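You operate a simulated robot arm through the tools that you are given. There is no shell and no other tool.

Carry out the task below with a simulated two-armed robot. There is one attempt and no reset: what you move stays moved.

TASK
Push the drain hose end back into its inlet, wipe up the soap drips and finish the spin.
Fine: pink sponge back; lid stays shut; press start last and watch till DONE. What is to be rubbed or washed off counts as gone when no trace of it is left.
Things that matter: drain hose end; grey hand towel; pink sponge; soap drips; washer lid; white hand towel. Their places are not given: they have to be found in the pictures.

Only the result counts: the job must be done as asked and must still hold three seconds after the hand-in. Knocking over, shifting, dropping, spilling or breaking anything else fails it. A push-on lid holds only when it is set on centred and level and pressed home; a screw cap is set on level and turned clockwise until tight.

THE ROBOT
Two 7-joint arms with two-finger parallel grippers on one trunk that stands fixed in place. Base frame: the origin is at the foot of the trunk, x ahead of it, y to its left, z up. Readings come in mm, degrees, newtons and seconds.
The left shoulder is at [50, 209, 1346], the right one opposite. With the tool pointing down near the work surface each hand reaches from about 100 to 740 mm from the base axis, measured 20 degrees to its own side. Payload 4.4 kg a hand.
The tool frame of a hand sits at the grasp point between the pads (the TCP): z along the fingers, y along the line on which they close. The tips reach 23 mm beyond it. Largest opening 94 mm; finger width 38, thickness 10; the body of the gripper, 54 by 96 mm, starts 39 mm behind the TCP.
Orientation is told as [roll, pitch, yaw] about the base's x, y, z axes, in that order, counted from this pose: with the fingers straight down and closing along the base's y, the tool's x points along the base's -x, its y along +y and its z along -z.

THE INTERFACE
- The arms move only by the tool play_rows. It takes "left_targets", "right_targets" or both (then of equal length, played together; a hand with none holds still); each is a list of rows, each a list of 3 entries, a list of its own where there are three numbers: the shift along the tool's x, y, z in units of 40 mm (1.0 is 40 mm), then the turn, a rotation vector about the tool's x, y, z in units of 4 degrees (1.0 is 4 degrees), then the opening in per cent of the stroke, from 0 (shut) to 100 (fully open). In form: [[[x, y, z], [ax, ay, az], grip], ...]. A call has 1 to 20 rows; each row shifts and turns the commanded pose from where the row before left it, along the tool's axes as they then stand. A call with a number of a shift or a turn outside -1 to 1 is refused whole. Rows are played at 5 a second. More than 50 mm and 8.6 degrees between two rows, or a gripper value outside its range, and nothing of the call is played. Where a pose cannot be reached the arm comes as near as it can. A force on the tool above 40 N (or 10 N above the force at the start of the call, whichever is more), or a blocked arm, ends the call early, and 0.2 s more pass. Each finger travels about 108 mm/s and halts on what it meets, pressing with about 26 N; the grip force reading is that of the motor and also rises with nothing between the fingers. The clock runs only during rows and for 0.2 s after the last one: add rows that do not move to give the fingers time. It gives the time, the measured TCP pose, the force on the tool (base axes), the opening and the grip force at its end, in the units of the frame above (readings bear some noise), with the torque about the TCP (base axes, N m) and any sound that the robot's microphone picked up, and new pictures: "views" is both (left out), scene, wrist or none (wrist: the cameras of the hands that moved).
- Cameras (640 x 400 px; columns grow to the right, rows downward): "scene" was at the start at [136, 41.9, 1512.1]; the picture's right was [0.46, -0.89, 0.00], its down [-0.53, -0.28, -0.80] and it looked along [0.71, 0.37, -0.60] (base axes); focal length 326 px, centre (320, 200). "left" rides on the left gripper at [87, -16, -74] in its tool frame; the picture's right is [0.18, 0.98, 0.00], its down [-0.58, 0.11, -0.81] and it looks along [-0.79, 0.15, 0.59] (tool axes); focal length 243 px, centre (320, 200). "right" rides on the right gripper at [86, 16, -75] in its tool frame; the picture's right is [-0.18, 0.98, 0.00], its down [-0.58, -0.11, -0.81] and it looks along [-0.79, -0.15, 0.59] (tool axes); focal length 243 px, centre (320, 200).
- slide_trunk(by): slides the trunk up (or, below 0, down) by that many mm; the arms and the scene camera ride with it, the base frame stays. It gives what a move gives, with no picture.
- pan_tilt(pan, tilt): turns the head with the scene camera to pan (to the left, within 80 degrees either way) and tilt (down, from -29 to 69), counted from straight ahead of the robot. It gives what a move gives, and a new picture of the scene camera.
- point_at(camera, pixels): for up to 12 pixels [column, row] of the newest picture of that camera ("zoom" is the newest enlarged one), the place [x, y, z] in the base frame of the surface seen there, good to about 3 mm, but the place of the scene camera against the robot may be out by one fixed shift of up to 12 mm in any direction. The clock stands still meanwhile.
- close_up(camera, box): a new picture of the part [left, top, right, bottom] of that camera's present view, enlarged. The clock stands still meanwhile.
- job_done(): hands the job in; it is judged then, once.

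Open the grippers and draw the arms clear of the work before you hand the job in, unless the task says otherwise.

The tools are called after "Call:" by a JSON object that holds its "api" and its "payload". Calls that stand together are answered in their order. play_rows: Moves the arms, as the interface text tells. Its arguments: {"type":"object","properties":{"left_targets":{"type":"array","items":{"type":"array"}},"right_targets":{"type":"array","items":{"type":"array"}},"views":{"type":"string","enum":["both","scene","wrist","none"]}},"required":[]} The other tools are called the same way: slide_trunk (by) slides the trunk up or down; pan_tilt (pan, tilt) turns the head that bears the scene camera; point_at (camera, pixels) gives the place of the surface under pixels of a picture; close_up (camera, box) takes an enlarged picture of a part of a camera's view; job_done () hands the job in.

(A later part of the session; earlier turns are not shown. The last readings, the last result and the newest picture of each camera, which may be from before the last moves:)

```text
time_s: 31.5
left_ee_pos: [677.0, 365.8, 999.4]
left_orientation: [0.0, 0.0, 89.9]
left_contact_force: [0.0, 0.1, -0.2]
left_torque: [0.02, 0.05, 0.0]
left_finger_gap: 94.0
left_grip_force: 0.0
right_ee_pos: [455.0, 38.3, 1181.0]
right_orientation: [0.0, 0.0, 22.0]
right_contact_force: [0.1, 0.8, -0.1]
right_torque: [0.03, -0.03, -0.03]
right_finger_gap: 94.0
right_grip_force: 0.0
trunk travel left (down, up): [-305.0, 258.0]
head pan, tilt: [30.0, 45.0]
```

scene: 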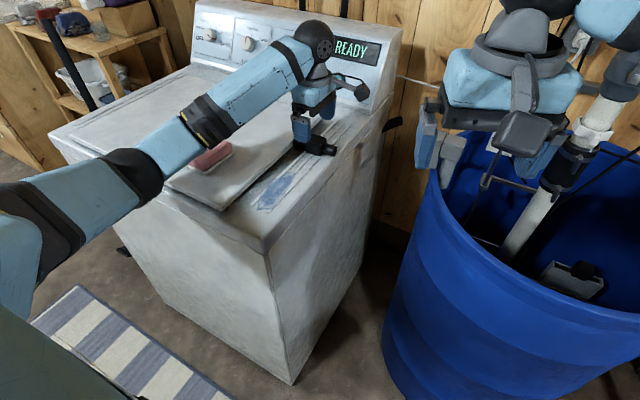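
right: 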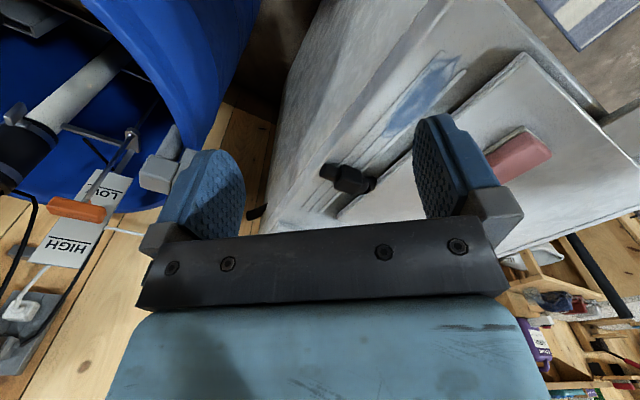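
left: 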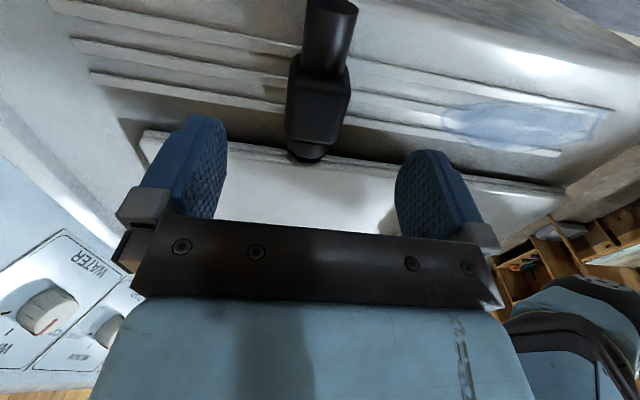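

The forearm passes near the sponge in the scene view at (205,140). I'll check forearm heights before descending.

Call:
{"api": "point_at", "payload": {"camera": "scene", "pixels": [[200, 125], [220, 138], [240, 120], [195, 145], [160, 165], [150, 175], [130, 170], [260, 100], [213, 160], [60, 220], [180, 125]]}}

Call:
{"api": "close_up", "payload": {"camera": "scene", "box": [100, 80, 340, 230]}}

Call:
{"api": "close_up", "payload": {"camera": "left", "box": [240, 0, 400, 180]}}

Call:
{"api": "point_at", "payload": {"camera": "left", "pixels": [[292, 75], [297, 95], [293, 120], [345, 75], [345, 95], [338, 130], [318, 60], [318, 120], [308, 153], [305, 160], [325, 150], [200, 130]]}}

```text
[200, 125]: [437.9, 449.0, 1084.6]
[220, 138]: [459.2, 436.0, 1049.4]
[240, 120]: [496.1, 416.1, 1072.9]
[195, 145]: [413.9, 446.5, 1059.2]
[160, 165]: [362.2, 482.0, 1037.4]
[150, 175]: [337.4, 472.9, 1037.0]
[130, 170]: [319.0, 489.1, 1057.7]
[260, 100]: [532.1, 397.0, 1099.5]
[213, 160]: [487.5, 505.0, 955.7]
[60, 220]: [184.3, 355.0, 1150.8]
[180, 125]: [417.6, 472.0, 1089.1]
```

```text
2.67 times, centred on (220, 155) of scene
```

zoom: 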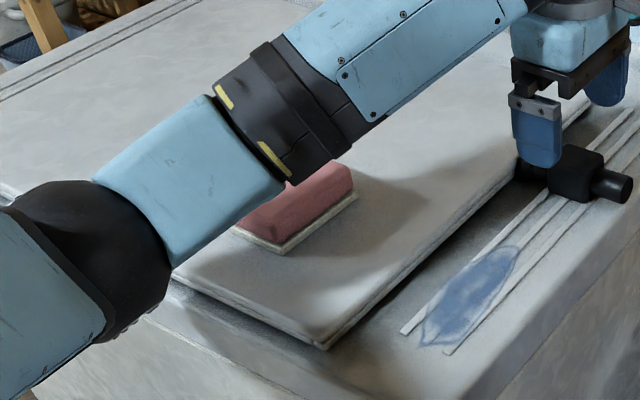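

```text
2.22 times, centred on (320, 90) of left
```

zoom: 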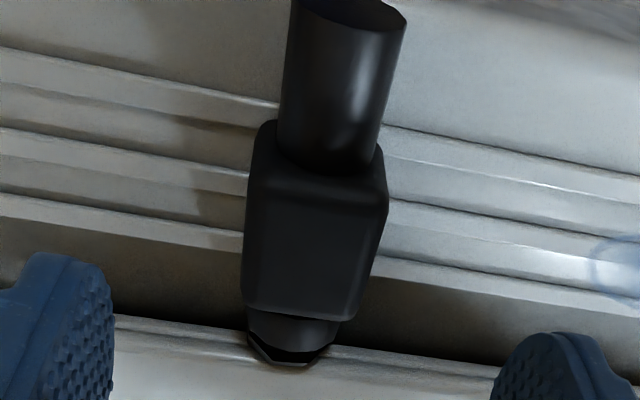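

```text
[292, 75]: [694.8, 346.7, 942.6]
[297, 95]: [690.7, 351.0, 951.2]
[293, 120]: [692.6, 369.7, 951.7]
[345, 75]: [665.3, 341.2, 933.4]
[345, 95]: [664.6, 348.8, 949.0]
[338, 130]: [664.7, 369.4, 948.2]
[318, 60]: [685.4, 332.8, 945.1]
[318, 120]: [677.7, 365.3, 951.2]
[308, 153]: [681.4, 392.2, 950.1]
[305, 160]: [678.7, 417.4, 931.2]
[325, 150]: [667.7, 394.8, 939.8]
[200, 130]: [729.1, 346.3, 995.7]
```

The forearm underside is maybe 50 mm above the sponge; to gain clearance I'll raise the trunk 50 mm before descending.

Call:
{"api": "slide_trunk", "payload": {"by": 50}}

Call:
{"api": "play_rows", "payload": {"left_targets": [[[0, -0.04, 0.5], [0, 0, 0], 100], [[0, 0, 0.5], [0, 0, 0], 100], [[0, 0, 0.5], [0, 0, 0], 100], [[0, 0, 0], [0, 0, 0], 100]], "views": "both"}}

```text
time_s: 32.4
left_ee_pos: [676.1, 365.5, 1049.3]
left_orientation: [0.1, 0.0, 90.0]
left_contact_force: [0.6, 0.1, 0.1]
left_torque: [-0.02, 0.03, -0.02]
left_finger_gap: 94.0
left_grip_force: 0.0
right_ee_pos: [455.6, 36.8, 1230.1]
right_orientation: [-0.1, 0.0, 22.0]
right_contact_force: [-0.6, 0.0, -0.2]
right_torque: [-0.02, -0.03, 0.0]
right_finger_gap: 94.0
right_grip_force: 0.1
trunk travel left (down, up): [-355.0, 208.0]
head pan, tilt: [30.0, 45.0]
```

```text
time_s: 33.4
left_ee_pos: [679.0, 364.9, 990.4]
left_orientation: [0.0, 0.0, 90.0]
left_contact_force: [0.4, 0.1, 0.3]
left_torque: [0.01, 0.03, -0.02]
left_finger_gap: 94.1
left_grip_force: 0.1
right_ee_pos: [454.1, 37.5, 1230.5]
right_orientation: [0.1, 0.0, 22.0]
right_contact_force: [-0.3, 0.0, -0.1]
right_torque: [-0.01, -0.01, 0.01]
right_finger_gap: 94.0
right_grip_force: 0.0
trunk travel left (down, up): [-355.0, 208.0]
head pan, tilt: [30.0, 45.0]
```

scene: 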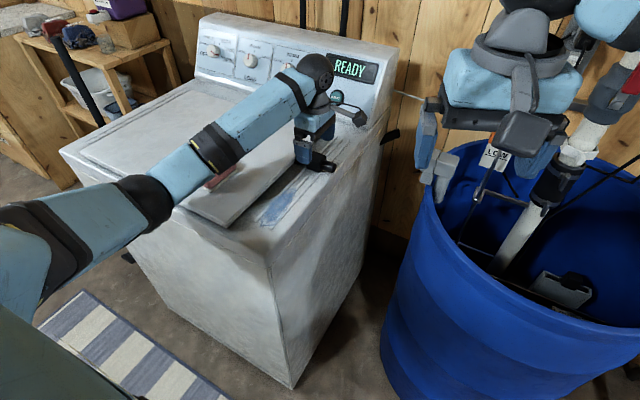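
left: 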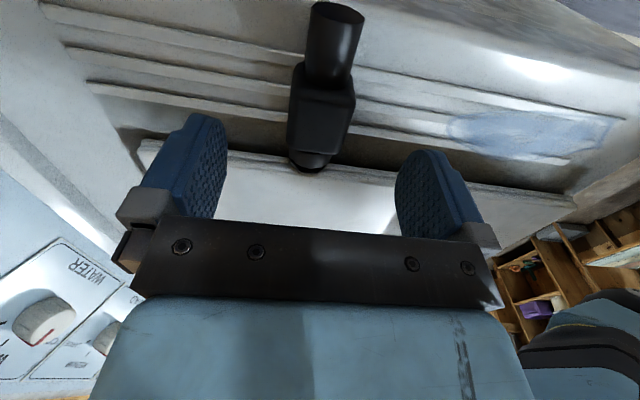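

Clearance is better now. I'll descend the last 47 mm around the block with the fingers open.

Call:
{"api": "play_rows", "payload": {"left_targets": [[[0, 0, 0.4], [0, 0, 0], 100], [[0, 0, 0.4], [0, 0, 0], 100], [[0, 0, 0.37], [0, 0, 0], 100], [[0, 0, 0], [0, 0, 0], 100]], "views": "both"}}

Call:
{"api": "close_up", "payload": {"camera": "left", "box": [220, 60, 420, 210]}}

Call:
{"api": "close_up", "payload": {"camera": "scene", "box": [170, 80, 410, 230]}}

```text
time_s: 34.4
left_ee_pos: [680.7, 365.9, 941.8]
left_orientation: [0.0, -0.1, 90.0]
left_contact_force: [0.2, 0.3, -0.3]
left_torque: [0.0, -0.01, 0.01]
left_finger_gap: 93.9
left_grip_force: 0.1
right_ee_pos: [453.8, 37.1, 1231.6]
right_orientation: [0.0, 0.0, 22.0]
right_contact_force: [-0.8, 0.2, -0.7]
right_torque: [0.0, -0.02, -0.01]
right_finger_gap: 93.7
right_grip_force: 0.0
trunk travel left (down, up): [-355.0, 208.0]
head pan, tilt: [30.0, 45.0]
```

scene: 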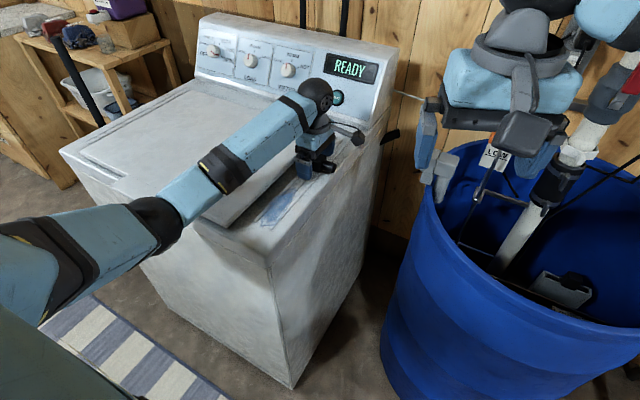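
left: 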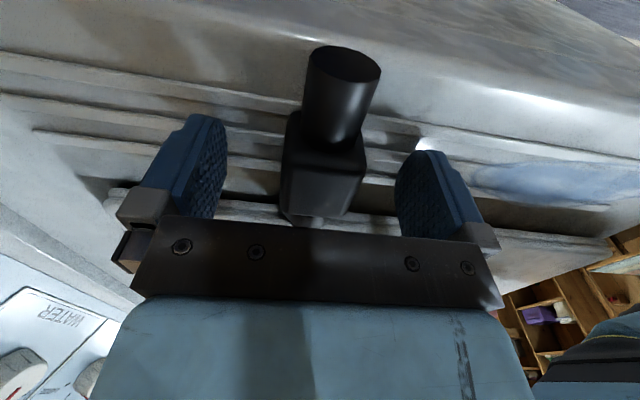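

```text
2.67 times, centred on (320, 135) of left
```

zoom: 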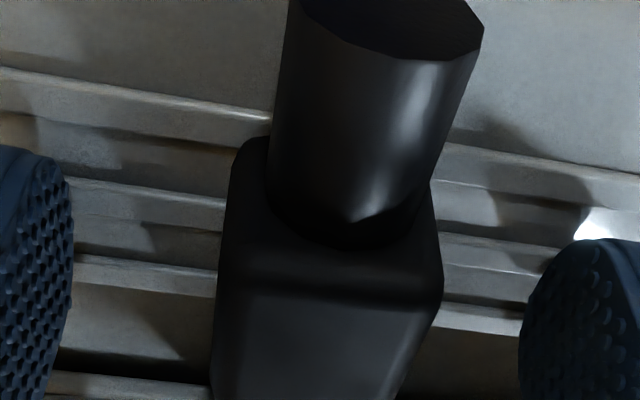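

```text
2.67 times, centred on (290, 155) of scene
```

zoom: 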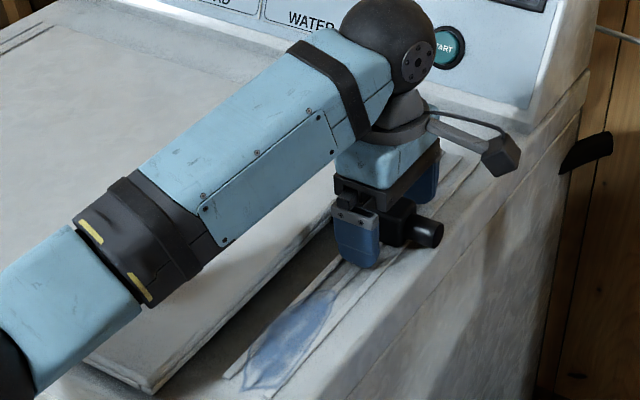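

The block is centered between the pads (columns 283–365 around 322). I'll close the fingers gradually on it.

Call:
{"api": "play_rows", "payload": {"left_targets": [[[0, 0, 0], [0, 0, 0], 60], [[0, 0, 0], [0, 0, 0], 45], [[0, 0, 0], [0, 0, 0], 40], [[0, 0, 0], [0, 0, 0], 36], [[0, 0, 0], [0, 0, 0], 30], [[0, 0, 0], [0, 0, 0], 30]], "views": "wrist"}}

```text
time_s: 35.8
left_ee_pos: [679.9, 365.3, 942.6]
left_orientation: [0.0, -0.1, 90.0]
left_contact_force: [0.0, 0.1, -0.4]
left_torque: [0.01, 0.03, -0.01]
left_finger_gap: 35.7
left_grip_force: 26.1
right_ee_pos: [454.8, 36.9, 1230.8]
right_orientation: [0.1, 0.0, 22.0]
right_contact_force: [-0.4, -0.5, -0.8]
right_torque: [-0.01, 0.0, 0.0]
right_finger_gap: 93.7
right_grip_force: 0.1
trunk travel left (down, up): [-355.0, 208.0]
head pan, tilt: [30.0, 45.0]
```

left: 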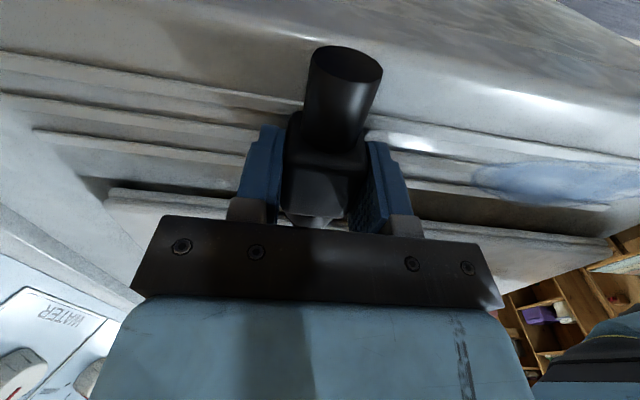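

Gripped with gap 35.7 mm, grip force 26 N. Now I push toward +y (tool −x) in 4 mm steps and watch the force.

Call:
{"api": "play_rows", "payload": {"left_targets": [[[-0.1, 0, 0], [0, 0, 0], 30], [[-0.1, 0, 0], [0, 0, 0], 30]], "views": "wrist"}}

```text
time_s: 36.4
left_ee_pos: [679.2, 373.1, 942.6]
left_orientation: [0.0, 0.0, 90.0]
left_contact_force: [-0.7, -0.3, -0.4]
left_torque: [0.02, 0.03, -0.02]
left_finger_gap: 35.4
left_grip_force: 26.4
right_ee_pos: [455.0, 37.4, 1231.2]
right_orientation: [0.0, 0.0, 21.9]
right_contact_force: [0.6, 0.2, 0.3]
right_torque: [-0.04, -0.02, 0.02]
right_finger_gap: 93.7
right_grip_force: 0.1
trunk travel left (down, up): [-355.0, 208.0]
head pan, tilt: [30.0, 45.0]
```

left: 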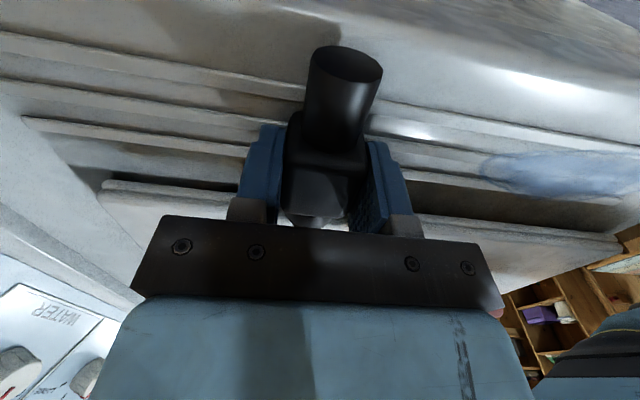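

It moved 8 mm freely. I continue with smaller steps.

Call:
{"api": "play_rows", "payload": {"left_targets": [[[-0.08, 0, 0], [0, 0, 0], 30], [[-0.08, 0, 0], [0, 0, 0], 30]], "views": "both"}}

Call:
{"api": "close_up", "payload": {"camera": "scene", "box": [270, 110, 370, 190]}}

```text
time_s: 37.0
left_ee_pos: [678.8, 379.6, 943.3]
left_orientation: [0.0, 0.0, 90.1]
left_contact_force: [0.2, -0.3, -0.3]
left_torque: [0.02, 0.02, 0.01]
left_finger_gap: 35.5
left_grip_force: 26.4
right_ee_pos: [455.1, 37.2, 1229.8]
right_orientation: [0.0, 0.0, 22.0]
right_contact_force: [-0.5, -1.1, -0.2]
right_torque: [-0.03, 0.03, 0.04]
right_finger_gap: 94.1
right_grip_force: 0.1
trunk travel left (down, up): [-355.0, 208.0]
head pan, tilt: [30.0, 45.0]
```

scene: 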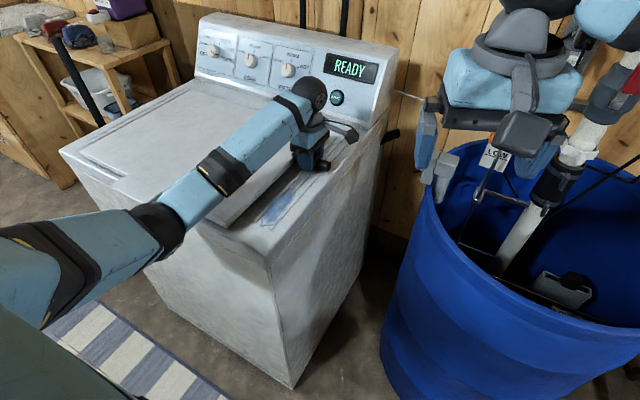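
left: 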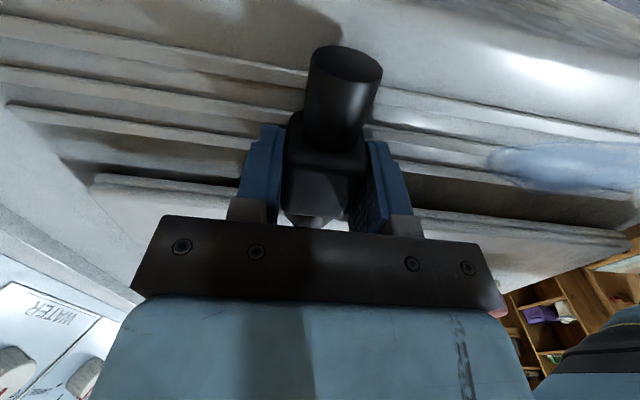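

```text
5.00 times, centred on (320, 150) of scene
```

zoom: 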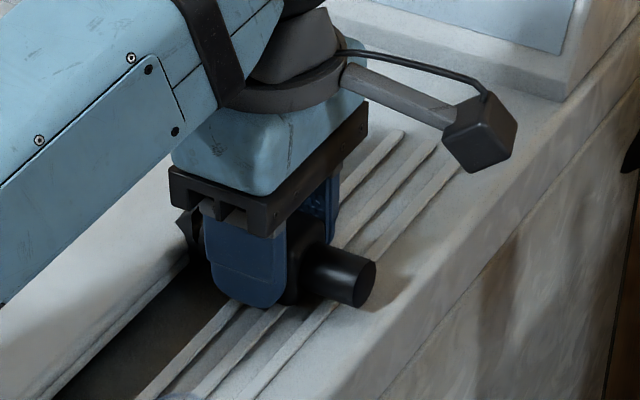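

No resistance after 14 mm. I'll look at the left camera zoom and the scene zoom around the inlet before pushing further.

Call:
{"api": "close_up", "payload": {"camera": "scene", "box": [285, 135, 335, 175]}}

Call:
{"api": "close_up", "payload": {"camera": "left", "box": [240, 120, 400, 230]}}

```text
10.00 times, centred on (310, 155) of scene
```

zoom: 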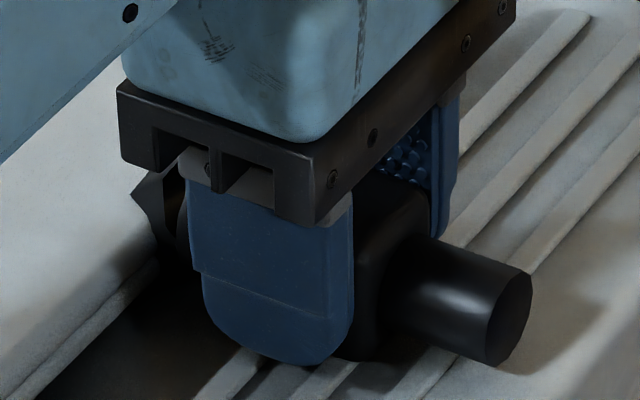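

```text
3.64 times, centred on (320, 175) of left
```

zoom: 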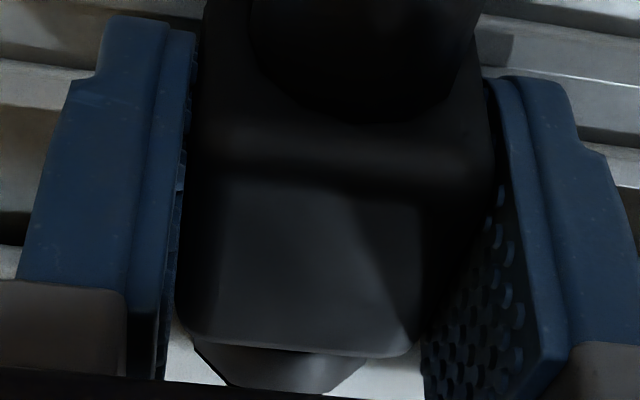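

I'll measure the dark piece beyond the block (zoom (280,370)) to see whether it is the fixed inlet or moves with the hose.

Call:
{"api": "point_at", "payload": {"camera": "zoom", "pixels": [[280, 365], [230, 370], [330, 370], [280, 390], [380, 370], [180, 370], [300, 250], [300, 340], [400, 395], [280, 355]]}}

Call:
{"api": "close_up", "payload": {"camera": "scene", "box": [285, 135, 335, 175]}}

Call:
{"api": "point_at", "payload": {"camera": "zoom", "pixels": [[155, 200], [170, 195], [145, 215], [165, 240], [130, 230], [150, 280], [182, 215], [190, 165], [520, 300]]}}

```text
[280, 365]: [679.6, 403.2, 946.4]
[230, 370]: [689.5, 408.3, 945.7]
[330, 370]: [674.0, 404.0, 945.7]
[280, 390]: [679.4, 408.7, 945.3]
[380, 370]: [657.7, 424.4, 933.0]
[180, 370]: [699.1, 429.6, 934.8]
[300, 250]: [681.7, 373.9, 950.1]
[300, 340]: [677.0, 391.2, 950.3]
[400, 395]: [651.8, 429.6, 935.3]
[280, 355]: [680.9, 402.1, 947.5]
```

```text
10.00 times, centred on (310, 155) of scene
```

zoom: 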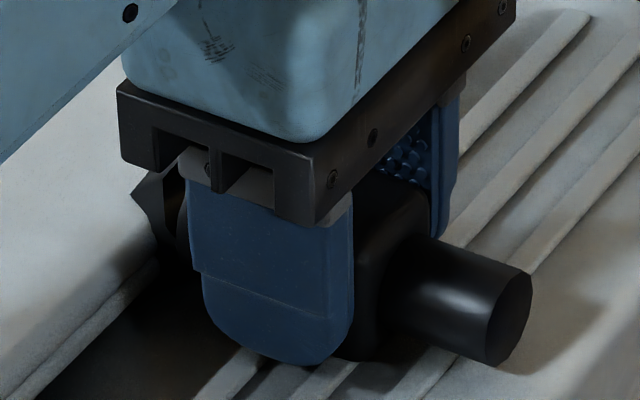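

```text
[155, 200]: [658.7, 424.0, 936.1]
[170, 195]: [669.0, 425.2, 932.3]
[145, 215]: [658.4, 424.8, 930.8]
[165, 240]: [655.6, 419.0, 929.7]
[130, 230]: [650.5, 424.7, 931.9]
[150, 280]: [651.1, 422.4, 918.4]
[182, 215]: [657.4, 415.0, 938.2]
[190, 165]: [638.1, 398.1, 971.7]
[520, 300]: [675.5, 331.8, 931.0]
```

It's ambiguous whether the cup at the lid edge is fixed. I'll open, rise back to the earlier viewing pose (679,365,990) and compare pictures directly.

Call:
{"api": "play_rows", "payload": {"left_targets": [[[0, 0, 0], [0, 0, 0], 50], [[0, 0, 0], [0, 0, 0], 100], [[0, 0, 0], [0, 0, 0], 100], [[0, 0, 0], [0, 0, 0], 100], [[0.08, 0, -0.4], [0, 0, 0], 100], [[0.08, 0, -0.4], [0, 0, 0], 100], [[0.2, 0, -0.4], [0, 0, 0], 100], [[0, 0, 0], [0, 0, 0], 100]], "views": "both"}}

Call:
{"api": "close_up", "payload": {"camera": "left", "box": [240, 0, 400, 180]}}

```text
time_s: 38.8
left_ee_pos: [679.6, 364.2, 992.7]
left_orientation: [0.1, 0.1, 89.9]
left_contact_force: [-0.2, 0.0, -0.7]
left_torque: [0.0, 0.04, -0.02]
left_finger_gap: 94.1
left_grip_force: 0.1
right_ee_pos: [455.3, 36.6, 1230.1]
right_orientation: [0.0, 0.0, 22.1]
right_contact_force: [0.2, 1.0, -0.1]
right_torque: [-0.01, 0.01, 0.04]
right_finger_gap: 93.9
right_grip_force: 0.1
trunk travel left (down, up): [-355.0, 208.0]
head pan, tilt: [30.0, 45.0]
```

scene: 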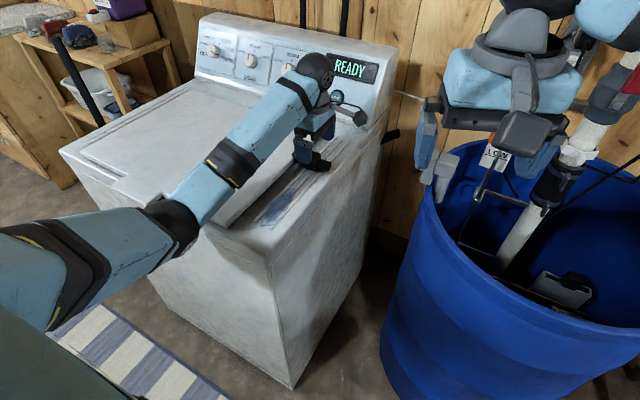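
left: 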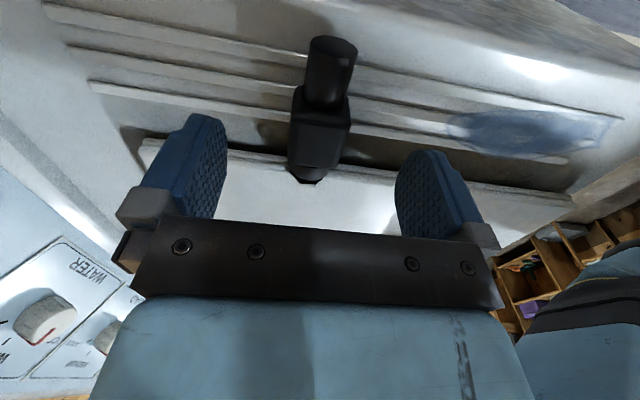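

```text
2.22 times, centred on (320, 90) of left
```

zoom: 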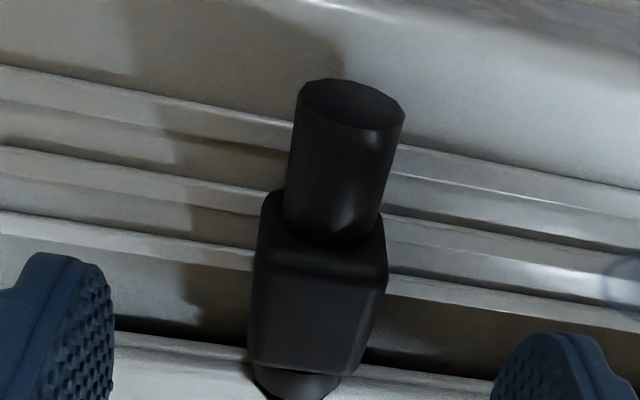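

The hose moved +14 mm. I'll zoom on the end near the lid at (305,170).

Call:
{"api": "close_up", "payload": {"camera": "left", "box": [260, 130, 360, 200]}}

Call:
{"api": "point_at", "payload": {"camera": "zoom", "pixels": [[280, 220], [250, 290], [330, 290], [290, 330], [200, 290], [220, 320], [290, 260], [160, 250], [420, 330], [300, 345]]}}

Call:
{"api": "close_up", "payload": {"camera": "scene", "box": [280, 120, 350, 180]}}

```text
5.71 times, centred on (310, 165) of left
```

zoom: 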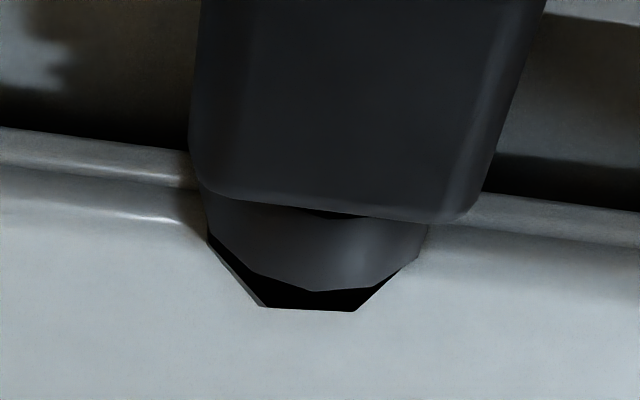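

```text
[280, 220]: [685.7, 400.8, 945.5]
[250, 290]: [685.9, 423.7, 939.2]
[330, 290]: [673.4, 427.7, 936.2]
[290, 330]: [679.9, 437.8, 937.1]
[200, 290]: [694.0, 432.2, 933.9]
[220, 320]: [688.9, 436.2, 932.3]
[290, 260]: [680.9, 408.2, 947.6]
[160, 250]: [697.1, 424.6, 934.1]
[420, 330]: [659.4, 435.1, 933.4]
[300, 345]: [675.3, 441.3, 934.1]
```

```text
6.67 times, centred on (315, 150) of scene
```

zoom: 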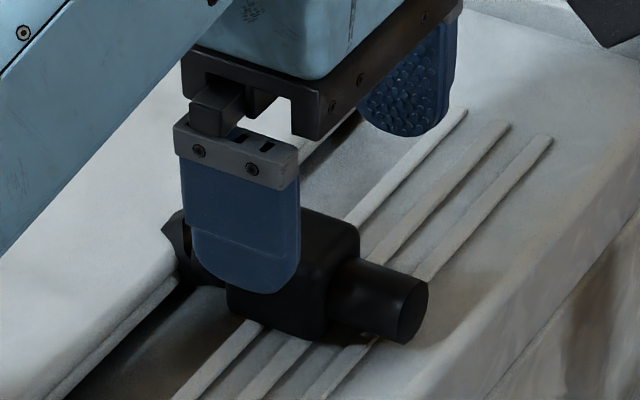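

The dark flared piece now lies over the lid past the lid edge, so it moved with the hose. I'll go back to the earlier viewpoint (680,336,1109) for direct comparison with the earlier zoom.

Call:
{"api": "play_rows", "payload": {"left_targets": [[[0.2, 0, -0.7], [0, 0, 0], 100], [[0.2, 0, -0.7], [0, 0, 0], 100], [[0.2, 0, -0.7], [0, 0, 0], 100], [[0.1, 0, -0.8], [0, 0, 0], 100], [[0, 0, 0], [0, 0, 0], 100]], "views": "both"}}

Call:
{"api": "close_up", "payload": {"camera": "left", "box": [260, 0, 380, 130]}}

Call:
{"api": "close_up", "payload": {"camera": "scene", "box": [270, 100, 370, 180]}}

```text
time_s: 40.0
left_ee_pos: [677.7, 336.0, 1108.2]
left_orientation: [-0.1, 0.0, 90.1]
left_contact_force: [0.4, 0.3, 0.0]
left_torque: [-0.02, 0.01, -0.01]
left_finger_gap: 93.9
left_grip_force: 0.0
right_ee_pos: [455.0, 37.5, 1230.5]
right_orientation: [-0.1, -0.1, 22.0]
right_contact_force: [0.7, -0.3, 0.5]
right_torque: [-0.01, -0.01, -0.01]
right_finger_gap: 94.2
right_grip_force: 0.1
trunk travel left (down, up): [-355.0, 208.0]
head pan, tilt: [30.0, 45.0]
```

scene: 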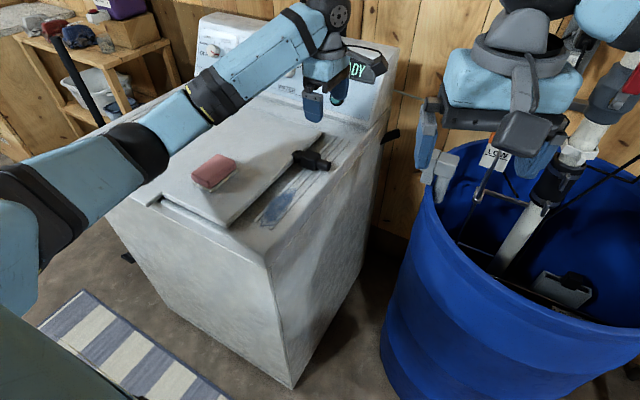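
left: 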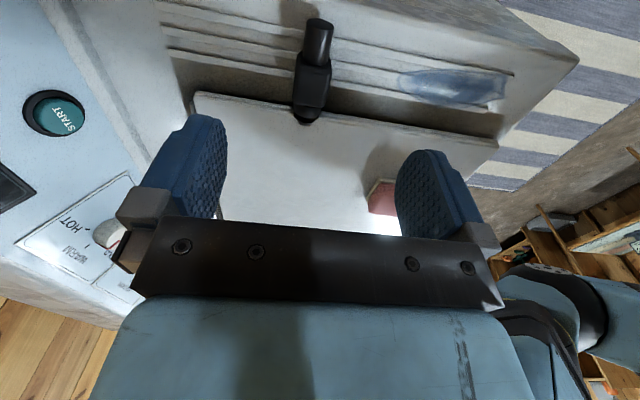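

```text
3.08 times, centred on (320, 65) of left
```

zoom: 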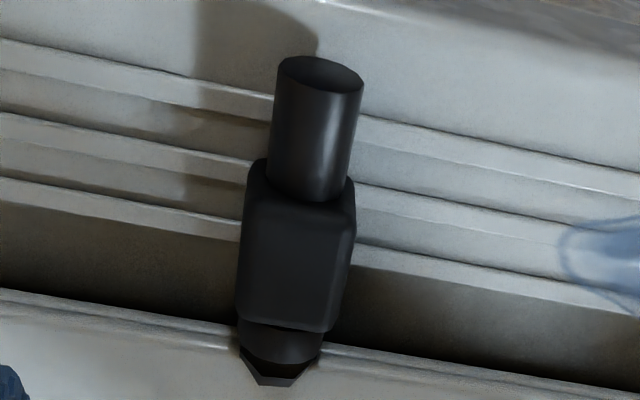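

```text
5.00 times, centred on (320, 140) of scene
```

zoom: 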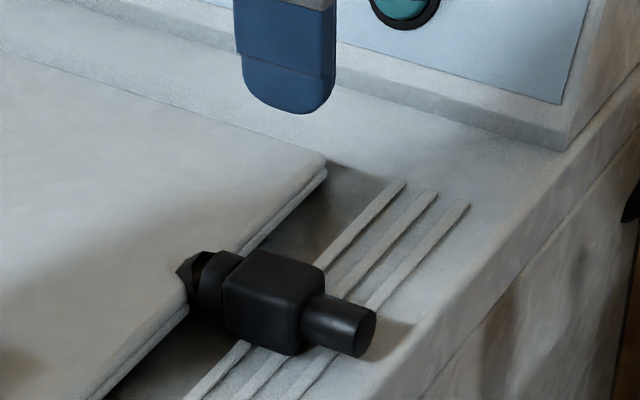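

The whole piece incl. flared tip moved with the hand (tip now over the lid). Before continuing, I'll look at the other black stub at (392,135) on the washer's side and the grey clip, as candidate inlets.

Call:
{"api": "close_up", "payload": {"camera": "scene", "box": [365, 110, 425, 160]}}

Call:
{"api": "point_at", "payload": {"camera": "scene", "pixels": [[390, 136], [398, 133], [384, 140], [388, 130], [446, 165], [445, 190], [500, 150], [420, 100], [405, 95]]}}

Call:
{"api": "close_up", "payload": {"camera": "left", "box": [0, 0, 330, 200]}}

```text
8.00 times, centred on (395, 135) of scene
```

zoom: 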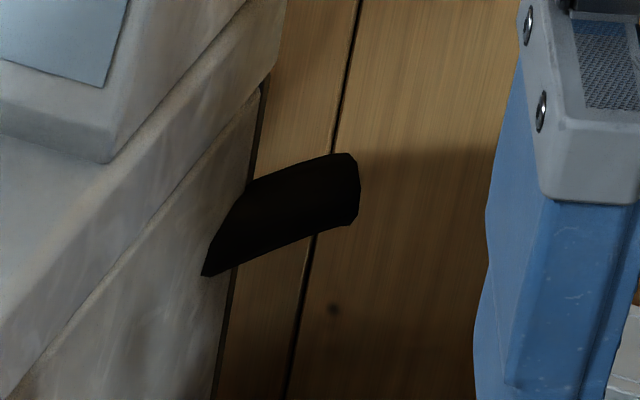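

```text
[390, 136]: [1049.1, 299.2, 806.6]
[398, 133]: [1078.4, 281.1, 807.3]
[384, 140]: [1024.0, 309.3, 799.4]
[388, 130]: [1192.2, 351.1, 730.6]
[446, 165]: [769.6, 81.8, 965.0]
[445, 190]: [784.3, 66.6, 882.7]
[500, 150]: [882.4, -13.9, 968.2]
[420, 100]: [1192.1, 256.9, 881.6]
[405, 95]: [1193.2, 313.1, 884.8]
```

```text
1.94 times, centred on (165, 100) of left
```

zoom: 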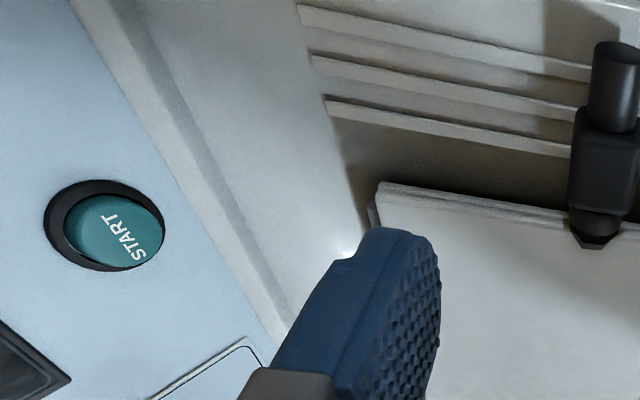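

The rear stub at (1049,299,807) is far behind the washer. I'll inspect the grey clip on the barrel rim more closely as well as the hose end.

Call:
{"api": "pan_tilt", "payload": {"pan": 10, "tilt": 45}}

Call:
{"api": "close_up", "payload": {"camera": "scene", "box": [230, 60, 430, 240]}}

Call:
{"api": "close_up", "payload": {"camera": "right", "box": [100, 0, 640, 230]}}

```text
time_s: 40.8
left_ee_pos: [678.2, 337.3, 1107.3]
left_orientation: [0.0, 0.0, 90.0]
left_contact_force: [-0.3, 0.1, 1.2]
left_torque: [-0.03, 0.02, 0.01]
left_finger_gap: 93.8
left_grip_force: 0.1
right_ee_pos: [454.2, 37.4, 1231.8]
right_orientation: [0.1, 0.1, 22.0]
right_contact_force: [-0.1, 0.2, 0.0]
right_torque: [0.01, 0.0, -0.01]
right_finger_gap: 93.8
right_grip_force: 0.2
trunk travel left (down, up): [-355.0, 208.0]
head pan, tilt: [10.0, 45.0]
```

scene: 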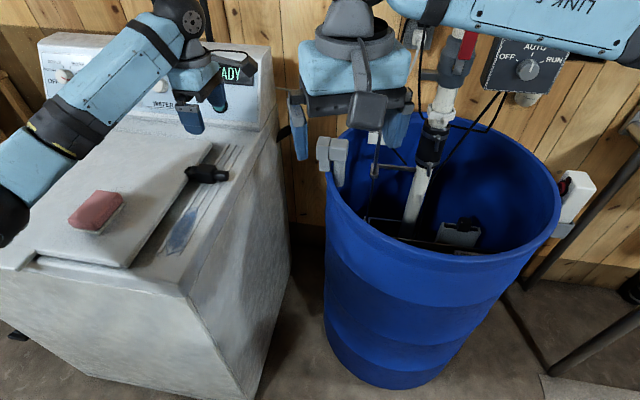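

```text
2.22 times, centred on (330, 150) of scene
```

zoom: 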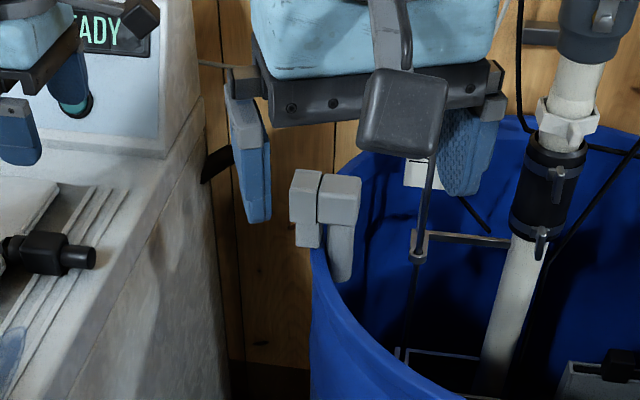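

```text
1.19 times, centred on (370, 115) of right
```

zoom: 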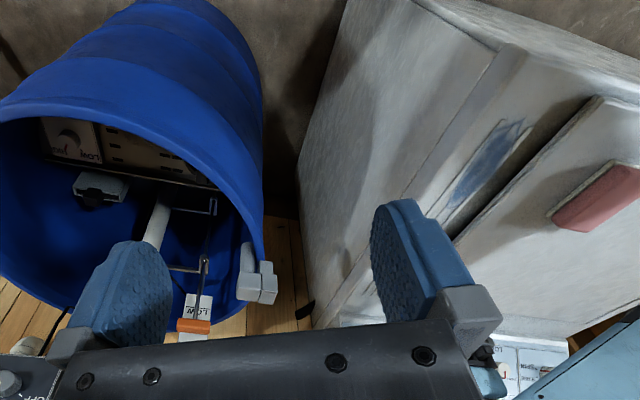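

The clip shows no visible opening for a hose. I'll regrip the block and test how it is constrained with a very small lift while watching forces.

Call:
{"api": "play_rows", "payload": {"left_targets": [[[-0.5, -0.03, 0.8], [0, 0, 0], 100], [[-0.55, 0, 0.8], [0, 0, 0], 100], [[0, 0, 0.8], [0, 0, 0], 100], [[0, 0, 0.8], [0, 0, 0], 100], [[0, 0, 0.5], [0, 0, 0], 100], [[0, 0, 0.42], [0, 0, 0], 100], [[0, 0, 0], [0, 0, 0], 100]], "views": "both"}}

```text
time_s: 42.4
left_ee_pos: [680.7, 379.9, 943.5]
left_orientation: [-0.1, 0.0, 90.0]
left_contact_force: [0.5, 0.6, 0.8]
left_torque: [0.01, 0.0, 0.01]
left_finger_gap: 93.9
left_grip_force: 0.0
right_ee_pos: [455.7, 37.2, 1229.8]
right_orientation: [-0.1, 0.0, 22.1]
right_contact_force: [0.5, 0.1, -0.2]
right_torque: [-0.03, 0.02, -0.02]
right_finger_gap: 94.2
right_grip_force: 0.1
trunk travel left (down, up): [-355.0, 208.0]
head pan, tilt: [10.0, 45.0]
```

scene: 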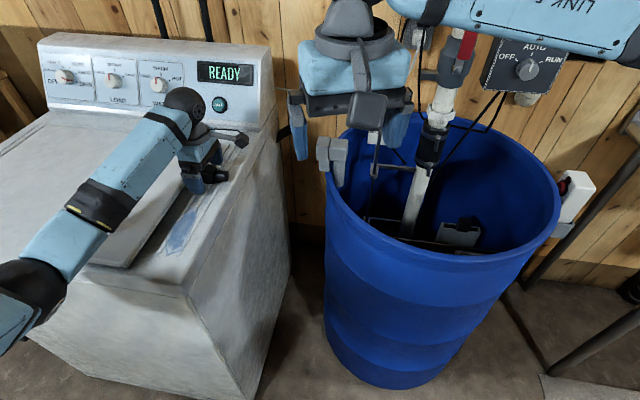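
left: 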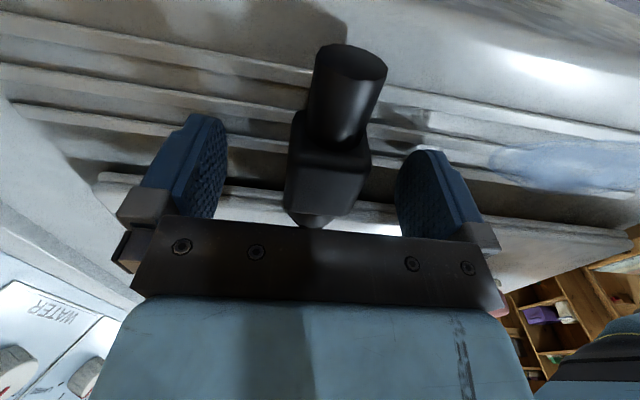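

Block is slightly right of center, so I shift 2 mm, close the grip and lift only 2 mm to test.

Call:
{"api": "play_rows", "payload": {"left_targets": [[[0, 0.06, 0], [0, 0, 0], 70], [[0, 0, 0], [0, 0, 0], 45], [[0, 0, 0], [0, 0, 0], 40], [[0, 0, 0], [0, 0, 0], 34], [[0, 0, 0], [0, 0, 0], 30], [[0, 0, 0], [0, 0, 0], 30], [[0, 0, -0.05], [0, 0, 0], 30], [[0, 0, 0], [0, 0, 0], 30]], "views": "wrist"}}

```text
time_s: 44.2
left_ee_pos: [678.0, 380.4, 945.2]
left_orientation: [0.0, 0.0, 90.0]
left_contact_force: [0.8, 0.9, -1.2]
left_torque: [0.01, 0.0, 0.04]
left_finger_gap: 35.5
left_grip_force: 25.7
right_ee_pos: [454.0, 37.0, 1230.9]
right_orientation: [0.1, 0.0, 22.0]
right_contact_force: [-0.2, -0.1, 0.8]
right_torque: [0.01, 0.0, 0.0]
right_finger_gap: 94.0
right_grip_force: 0.1
trunk travel left (down, up): [-355.0, 208.0]
head pan, tilt: [10.0, 45.0]
```

left: 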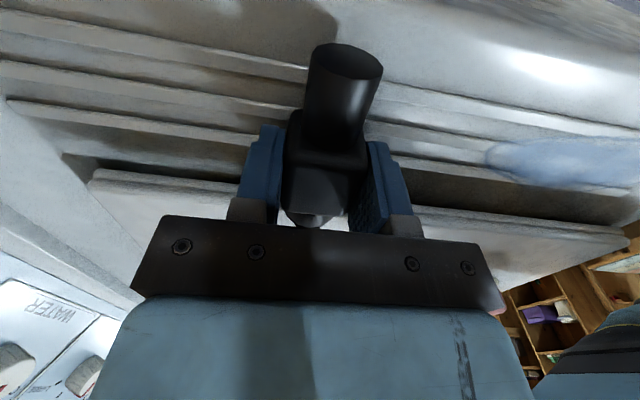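

Force after 2 mm lift is only about −1.2 N, i.e. roughly weight. I lift 3 mm more to confirm it's free.

Call:
{"api": "play_rows", "payload": {"left_targets": [[[0, 0, -0.08], [0, 0, 0], 30], [[0, 0, -0.08], [0, 0, 0], 30], [[0, 0, 0], [0, 0, 0], 30]], "views": "both"}}

Call:
{"api": "close_up", "payload": {"camera": "scene", "box": [150, 120, 260, 210]}}

Call:
{"api": "close_up", "payload": {"camera": "left", "box": [240, 100, 400, 230]}}

```text
time_s: 45.0
left_ee_pos: [677.2, 379.3, 951.3]
left_orientation: [0.0, 0.0, 90.0]
left_contact_force: [0.1, -0.5, -0.5]
left_torque: [0.02, 0.0, 0.02]
left_finger_gap: 35.5
left_grip_force: 25.3
right_ee_pos: [453.4, 36.6, 1230.2]
right_orientation: [-0.1, -0.1, 22.0]
right_contact_force: [-0.9, 0.0, 0.2]
right_torque: [0.0, 0.0, 0.0]
right_finger_gap: 94.4
right_grip_force: 0.2
trunk travel left (down, up): [-355.0, 208.0]
head pan, tilt: [10.0, 45.0]
```

scene: 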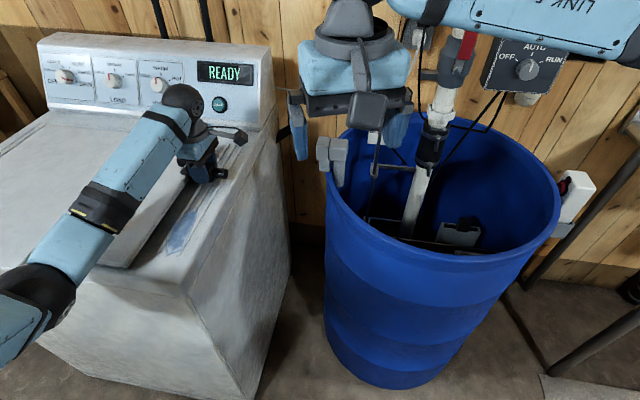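
left: 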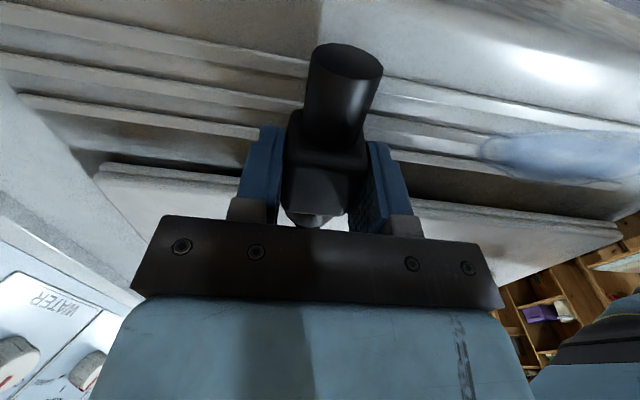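

```text
4.44 times, centred on (205, 165) of scene
```

zoom: 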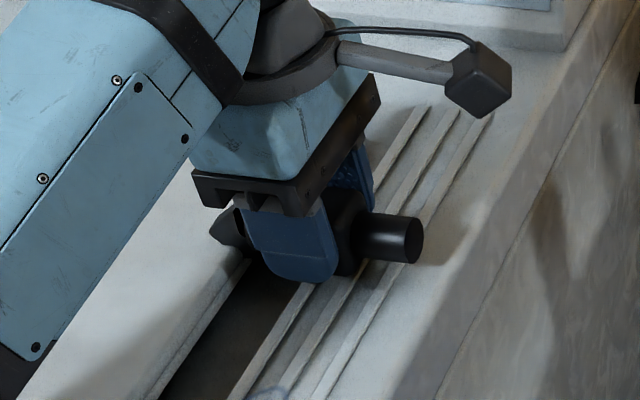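

```text
3.08 times, centred on (320, 165) of left
```

zoom: 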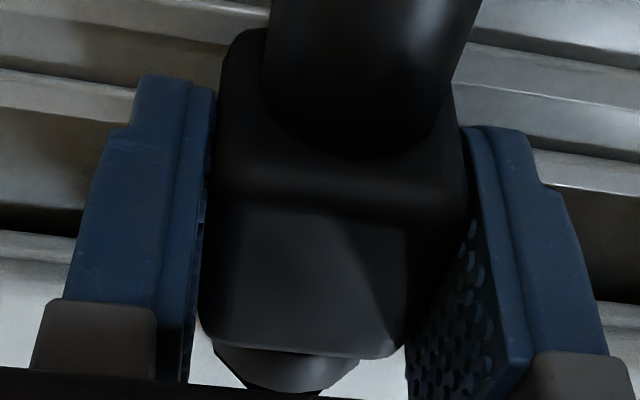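

The hose end lifts freely, so it is a loose piece and the inlet must be elsewhere. While holding it, I'll zoom in on the grey rim clip and surroundings.

Call:
{"api": "close_up", "payload": {"camera": "scene", "box": [300, 120, 370, 200]}}

Call:
{"api": "close_up", "payload": {"camera": "scene", "box": [240, 60, 340, 140]}}

Call:
{"api": "close_up", "payload": {"camera": "scene", "box": [420, 180, 600, 280]}}

Call:
{"api": "close_up", "payload": {"camera": "scene", "box": [390, 0, 600, 130]}}

Call:
{"api": "close_up", "payload": {"camera": "right", "box": [60, 0, 360, 290]}}

```text
5.00 times, centred on (335, 160) of scene
```

zoom: 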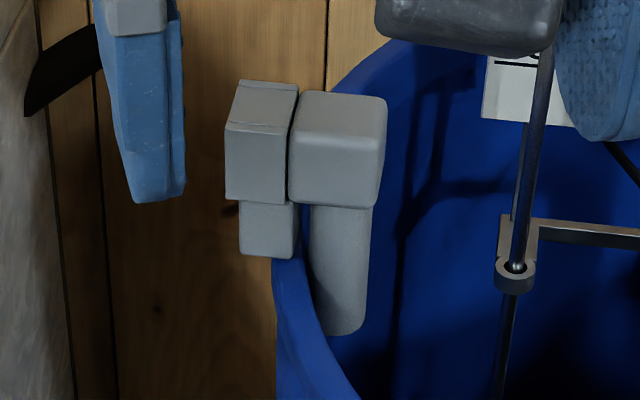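

```text
5.00 times, centred on (290, 100) of scene
```

zoom: 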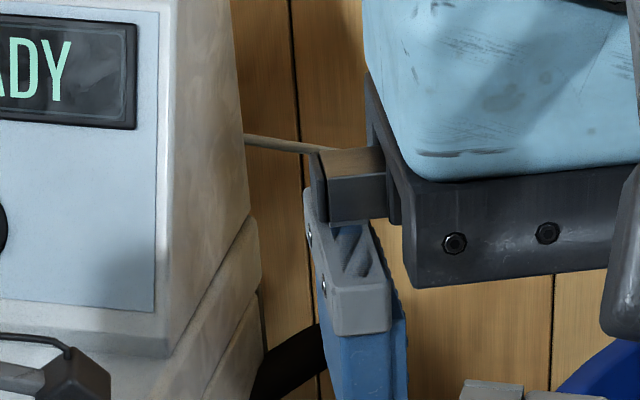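

```text
3.56 times, centred on (510, 230) of scene
```

zoom: 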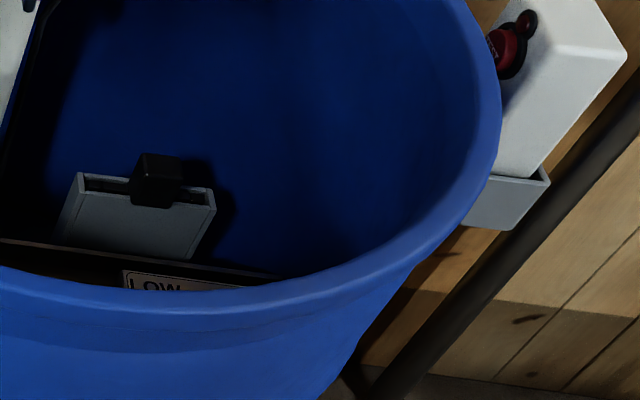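

```text
3.05 times, centred on (495, 65) of scene
```

zoom: 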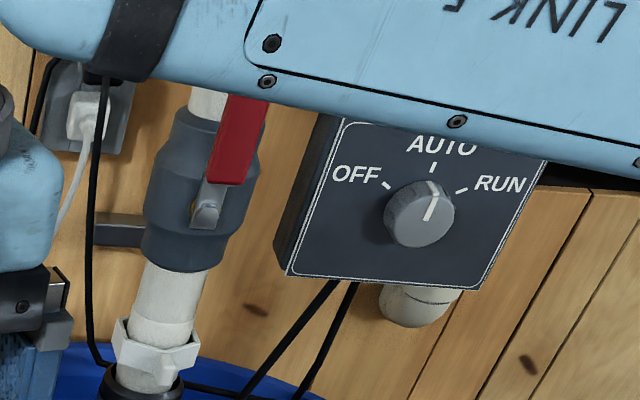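

```text
1.38 times, centred on (210, 145) of right
```

zoom: 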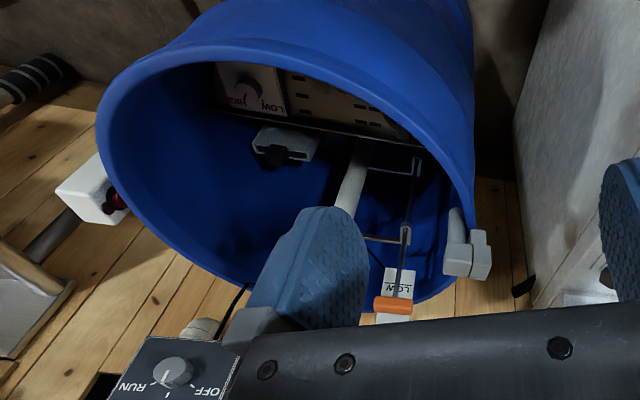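

The grey rim clip with downspout faces the washer, so it's likely the barrel's drain inlet for the hose stub (which points −y). I'll measure it with the right and scene cameras.

Call:
{"api": "close_up", "payload": {"camera": "right", "box": [360, 140, 460, 220]}}

Call:
{"api": "point_at", "payload": {"camera": "zoom", "pixels": [[200, 150], [200, 220], [250, 240], [200, 280], [280, 260], [310, 230], [310, 290], [340, 270], [180, 250], [270, 310]]}}

Call:
{"api": "close_up", "payload": {"camera": "scene", "box": [300, 120, 370, 200]}}

Call:
{"api": "point_at", "payload": {"camera": "zoom", "pixels": [[265, 100], [230, 160], [285, 165], [255, 190], [260, 230], [245, 250], [340, 110], [330, 170], [340, 250], [340, 320], [265, 88], [330, 350]]}}

```text
5.00 times, centred on (410, 180) of right
```

zoom: 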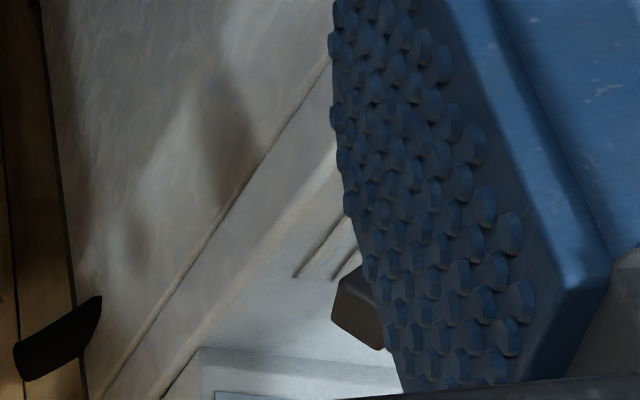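

```text
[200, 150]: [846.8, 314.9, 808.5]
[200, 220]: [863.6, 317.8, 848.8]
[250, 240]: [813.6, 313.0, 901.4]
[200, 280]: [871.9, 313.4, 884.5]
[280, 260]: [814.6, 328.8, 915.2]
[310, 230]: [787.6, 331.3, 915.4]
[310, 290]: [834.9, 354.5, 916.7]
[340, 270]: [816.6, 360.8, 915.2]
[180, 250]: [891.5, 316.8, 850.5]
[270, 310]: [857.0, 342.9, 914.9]
```

```text
5.00 times, centred on (335, 160) of scene
```

zoom: 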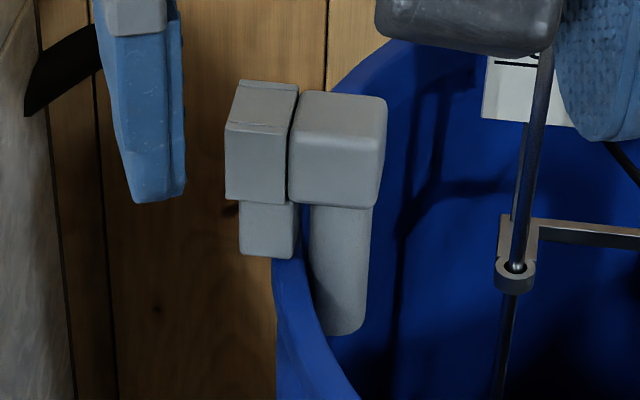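

```text
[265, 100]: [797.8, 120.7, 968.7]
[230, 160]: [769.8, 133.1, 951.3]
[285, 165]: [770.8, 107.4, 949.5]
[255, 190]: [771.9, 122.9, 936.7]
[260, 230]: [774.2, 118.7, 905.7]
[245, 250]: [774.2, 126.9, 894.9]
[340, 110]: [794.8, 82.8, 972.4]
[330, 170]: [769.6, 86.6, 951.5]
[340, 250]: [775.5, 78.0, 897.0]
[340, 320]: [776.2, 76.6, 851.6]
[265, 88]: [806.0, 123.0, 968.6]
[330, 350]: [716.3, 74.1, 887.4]
```

The clip's outer box spans roughly x 770–812, y 107–134, z 932–969 (scene coords), facing the washer. I'll lift the hose and draw the left hand back so the right camera can come in to view the inlet's +y face.

Call:
{"api": "play_rows", "payload": {"left_targets": [[[0, 0, -0.8], [0, 0, 0], 30], [[0, 0, -0.8], [0, 0, 0], 30], [[-0.4, 0.5, -0.8], [0, 0, 0], 30], [[-0.5, 0.6, -0.6], [0, 0, 0], 30], [[-0.5, 0.6, -0.3], [0, 0, 0], 30], [[-0.5, 0.6, 0], [0, 0, 0], 30], [[0, 0, 0], [0, 0, 0], 30]], "views": "both"}}

Call:
{"api": "close_up", "payload": {"camera": "left", "box": [220, 20, 420, 230]}}

```text
time_s: 46.6
left_ee_pos: [585.3, 454.0, 1081.8]
left_orientation: [0.0, -0.1, 90.0]
left_contact_force: [0.9, -0.3, -1.1]
left_torque: [-0.02, -0.02, 0.01]
left_finger_gap: 35.7
left_grip_force: 26.2
right_ee_pos: [455.1, 37.0, 1231.0]
right_orientation: [0.0, -0.1, 22.1]
right_contact_force: [-0.3, 0.5, -0.9]
right_torque: [-0.04, 0.0, -0.02]
right_finger_gap: 94.0
right_grip_force: 0.0
trunk travel left (down, up): [-355.0, 208.0]
head pan, tilt: [10.0, 45.0]
```

scene: 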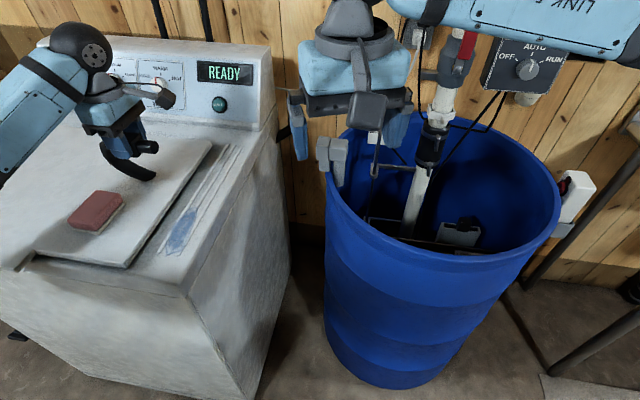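
left: 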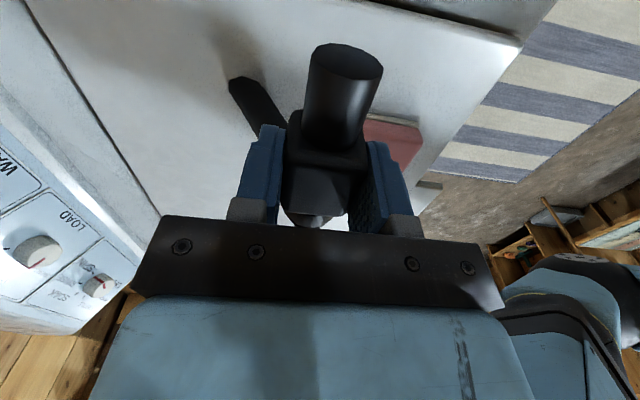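

```text
1.90 times, centred on (320, 125) of left
```

zoom: 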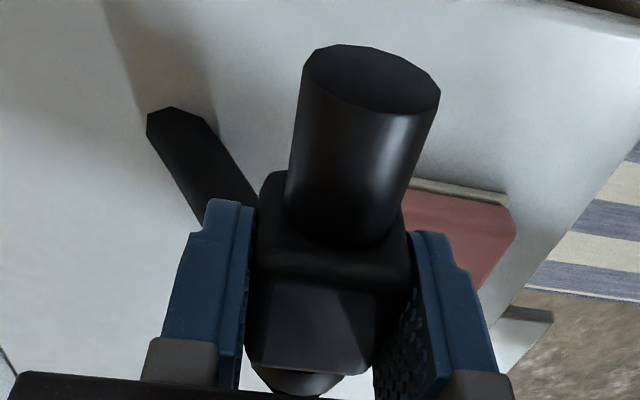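

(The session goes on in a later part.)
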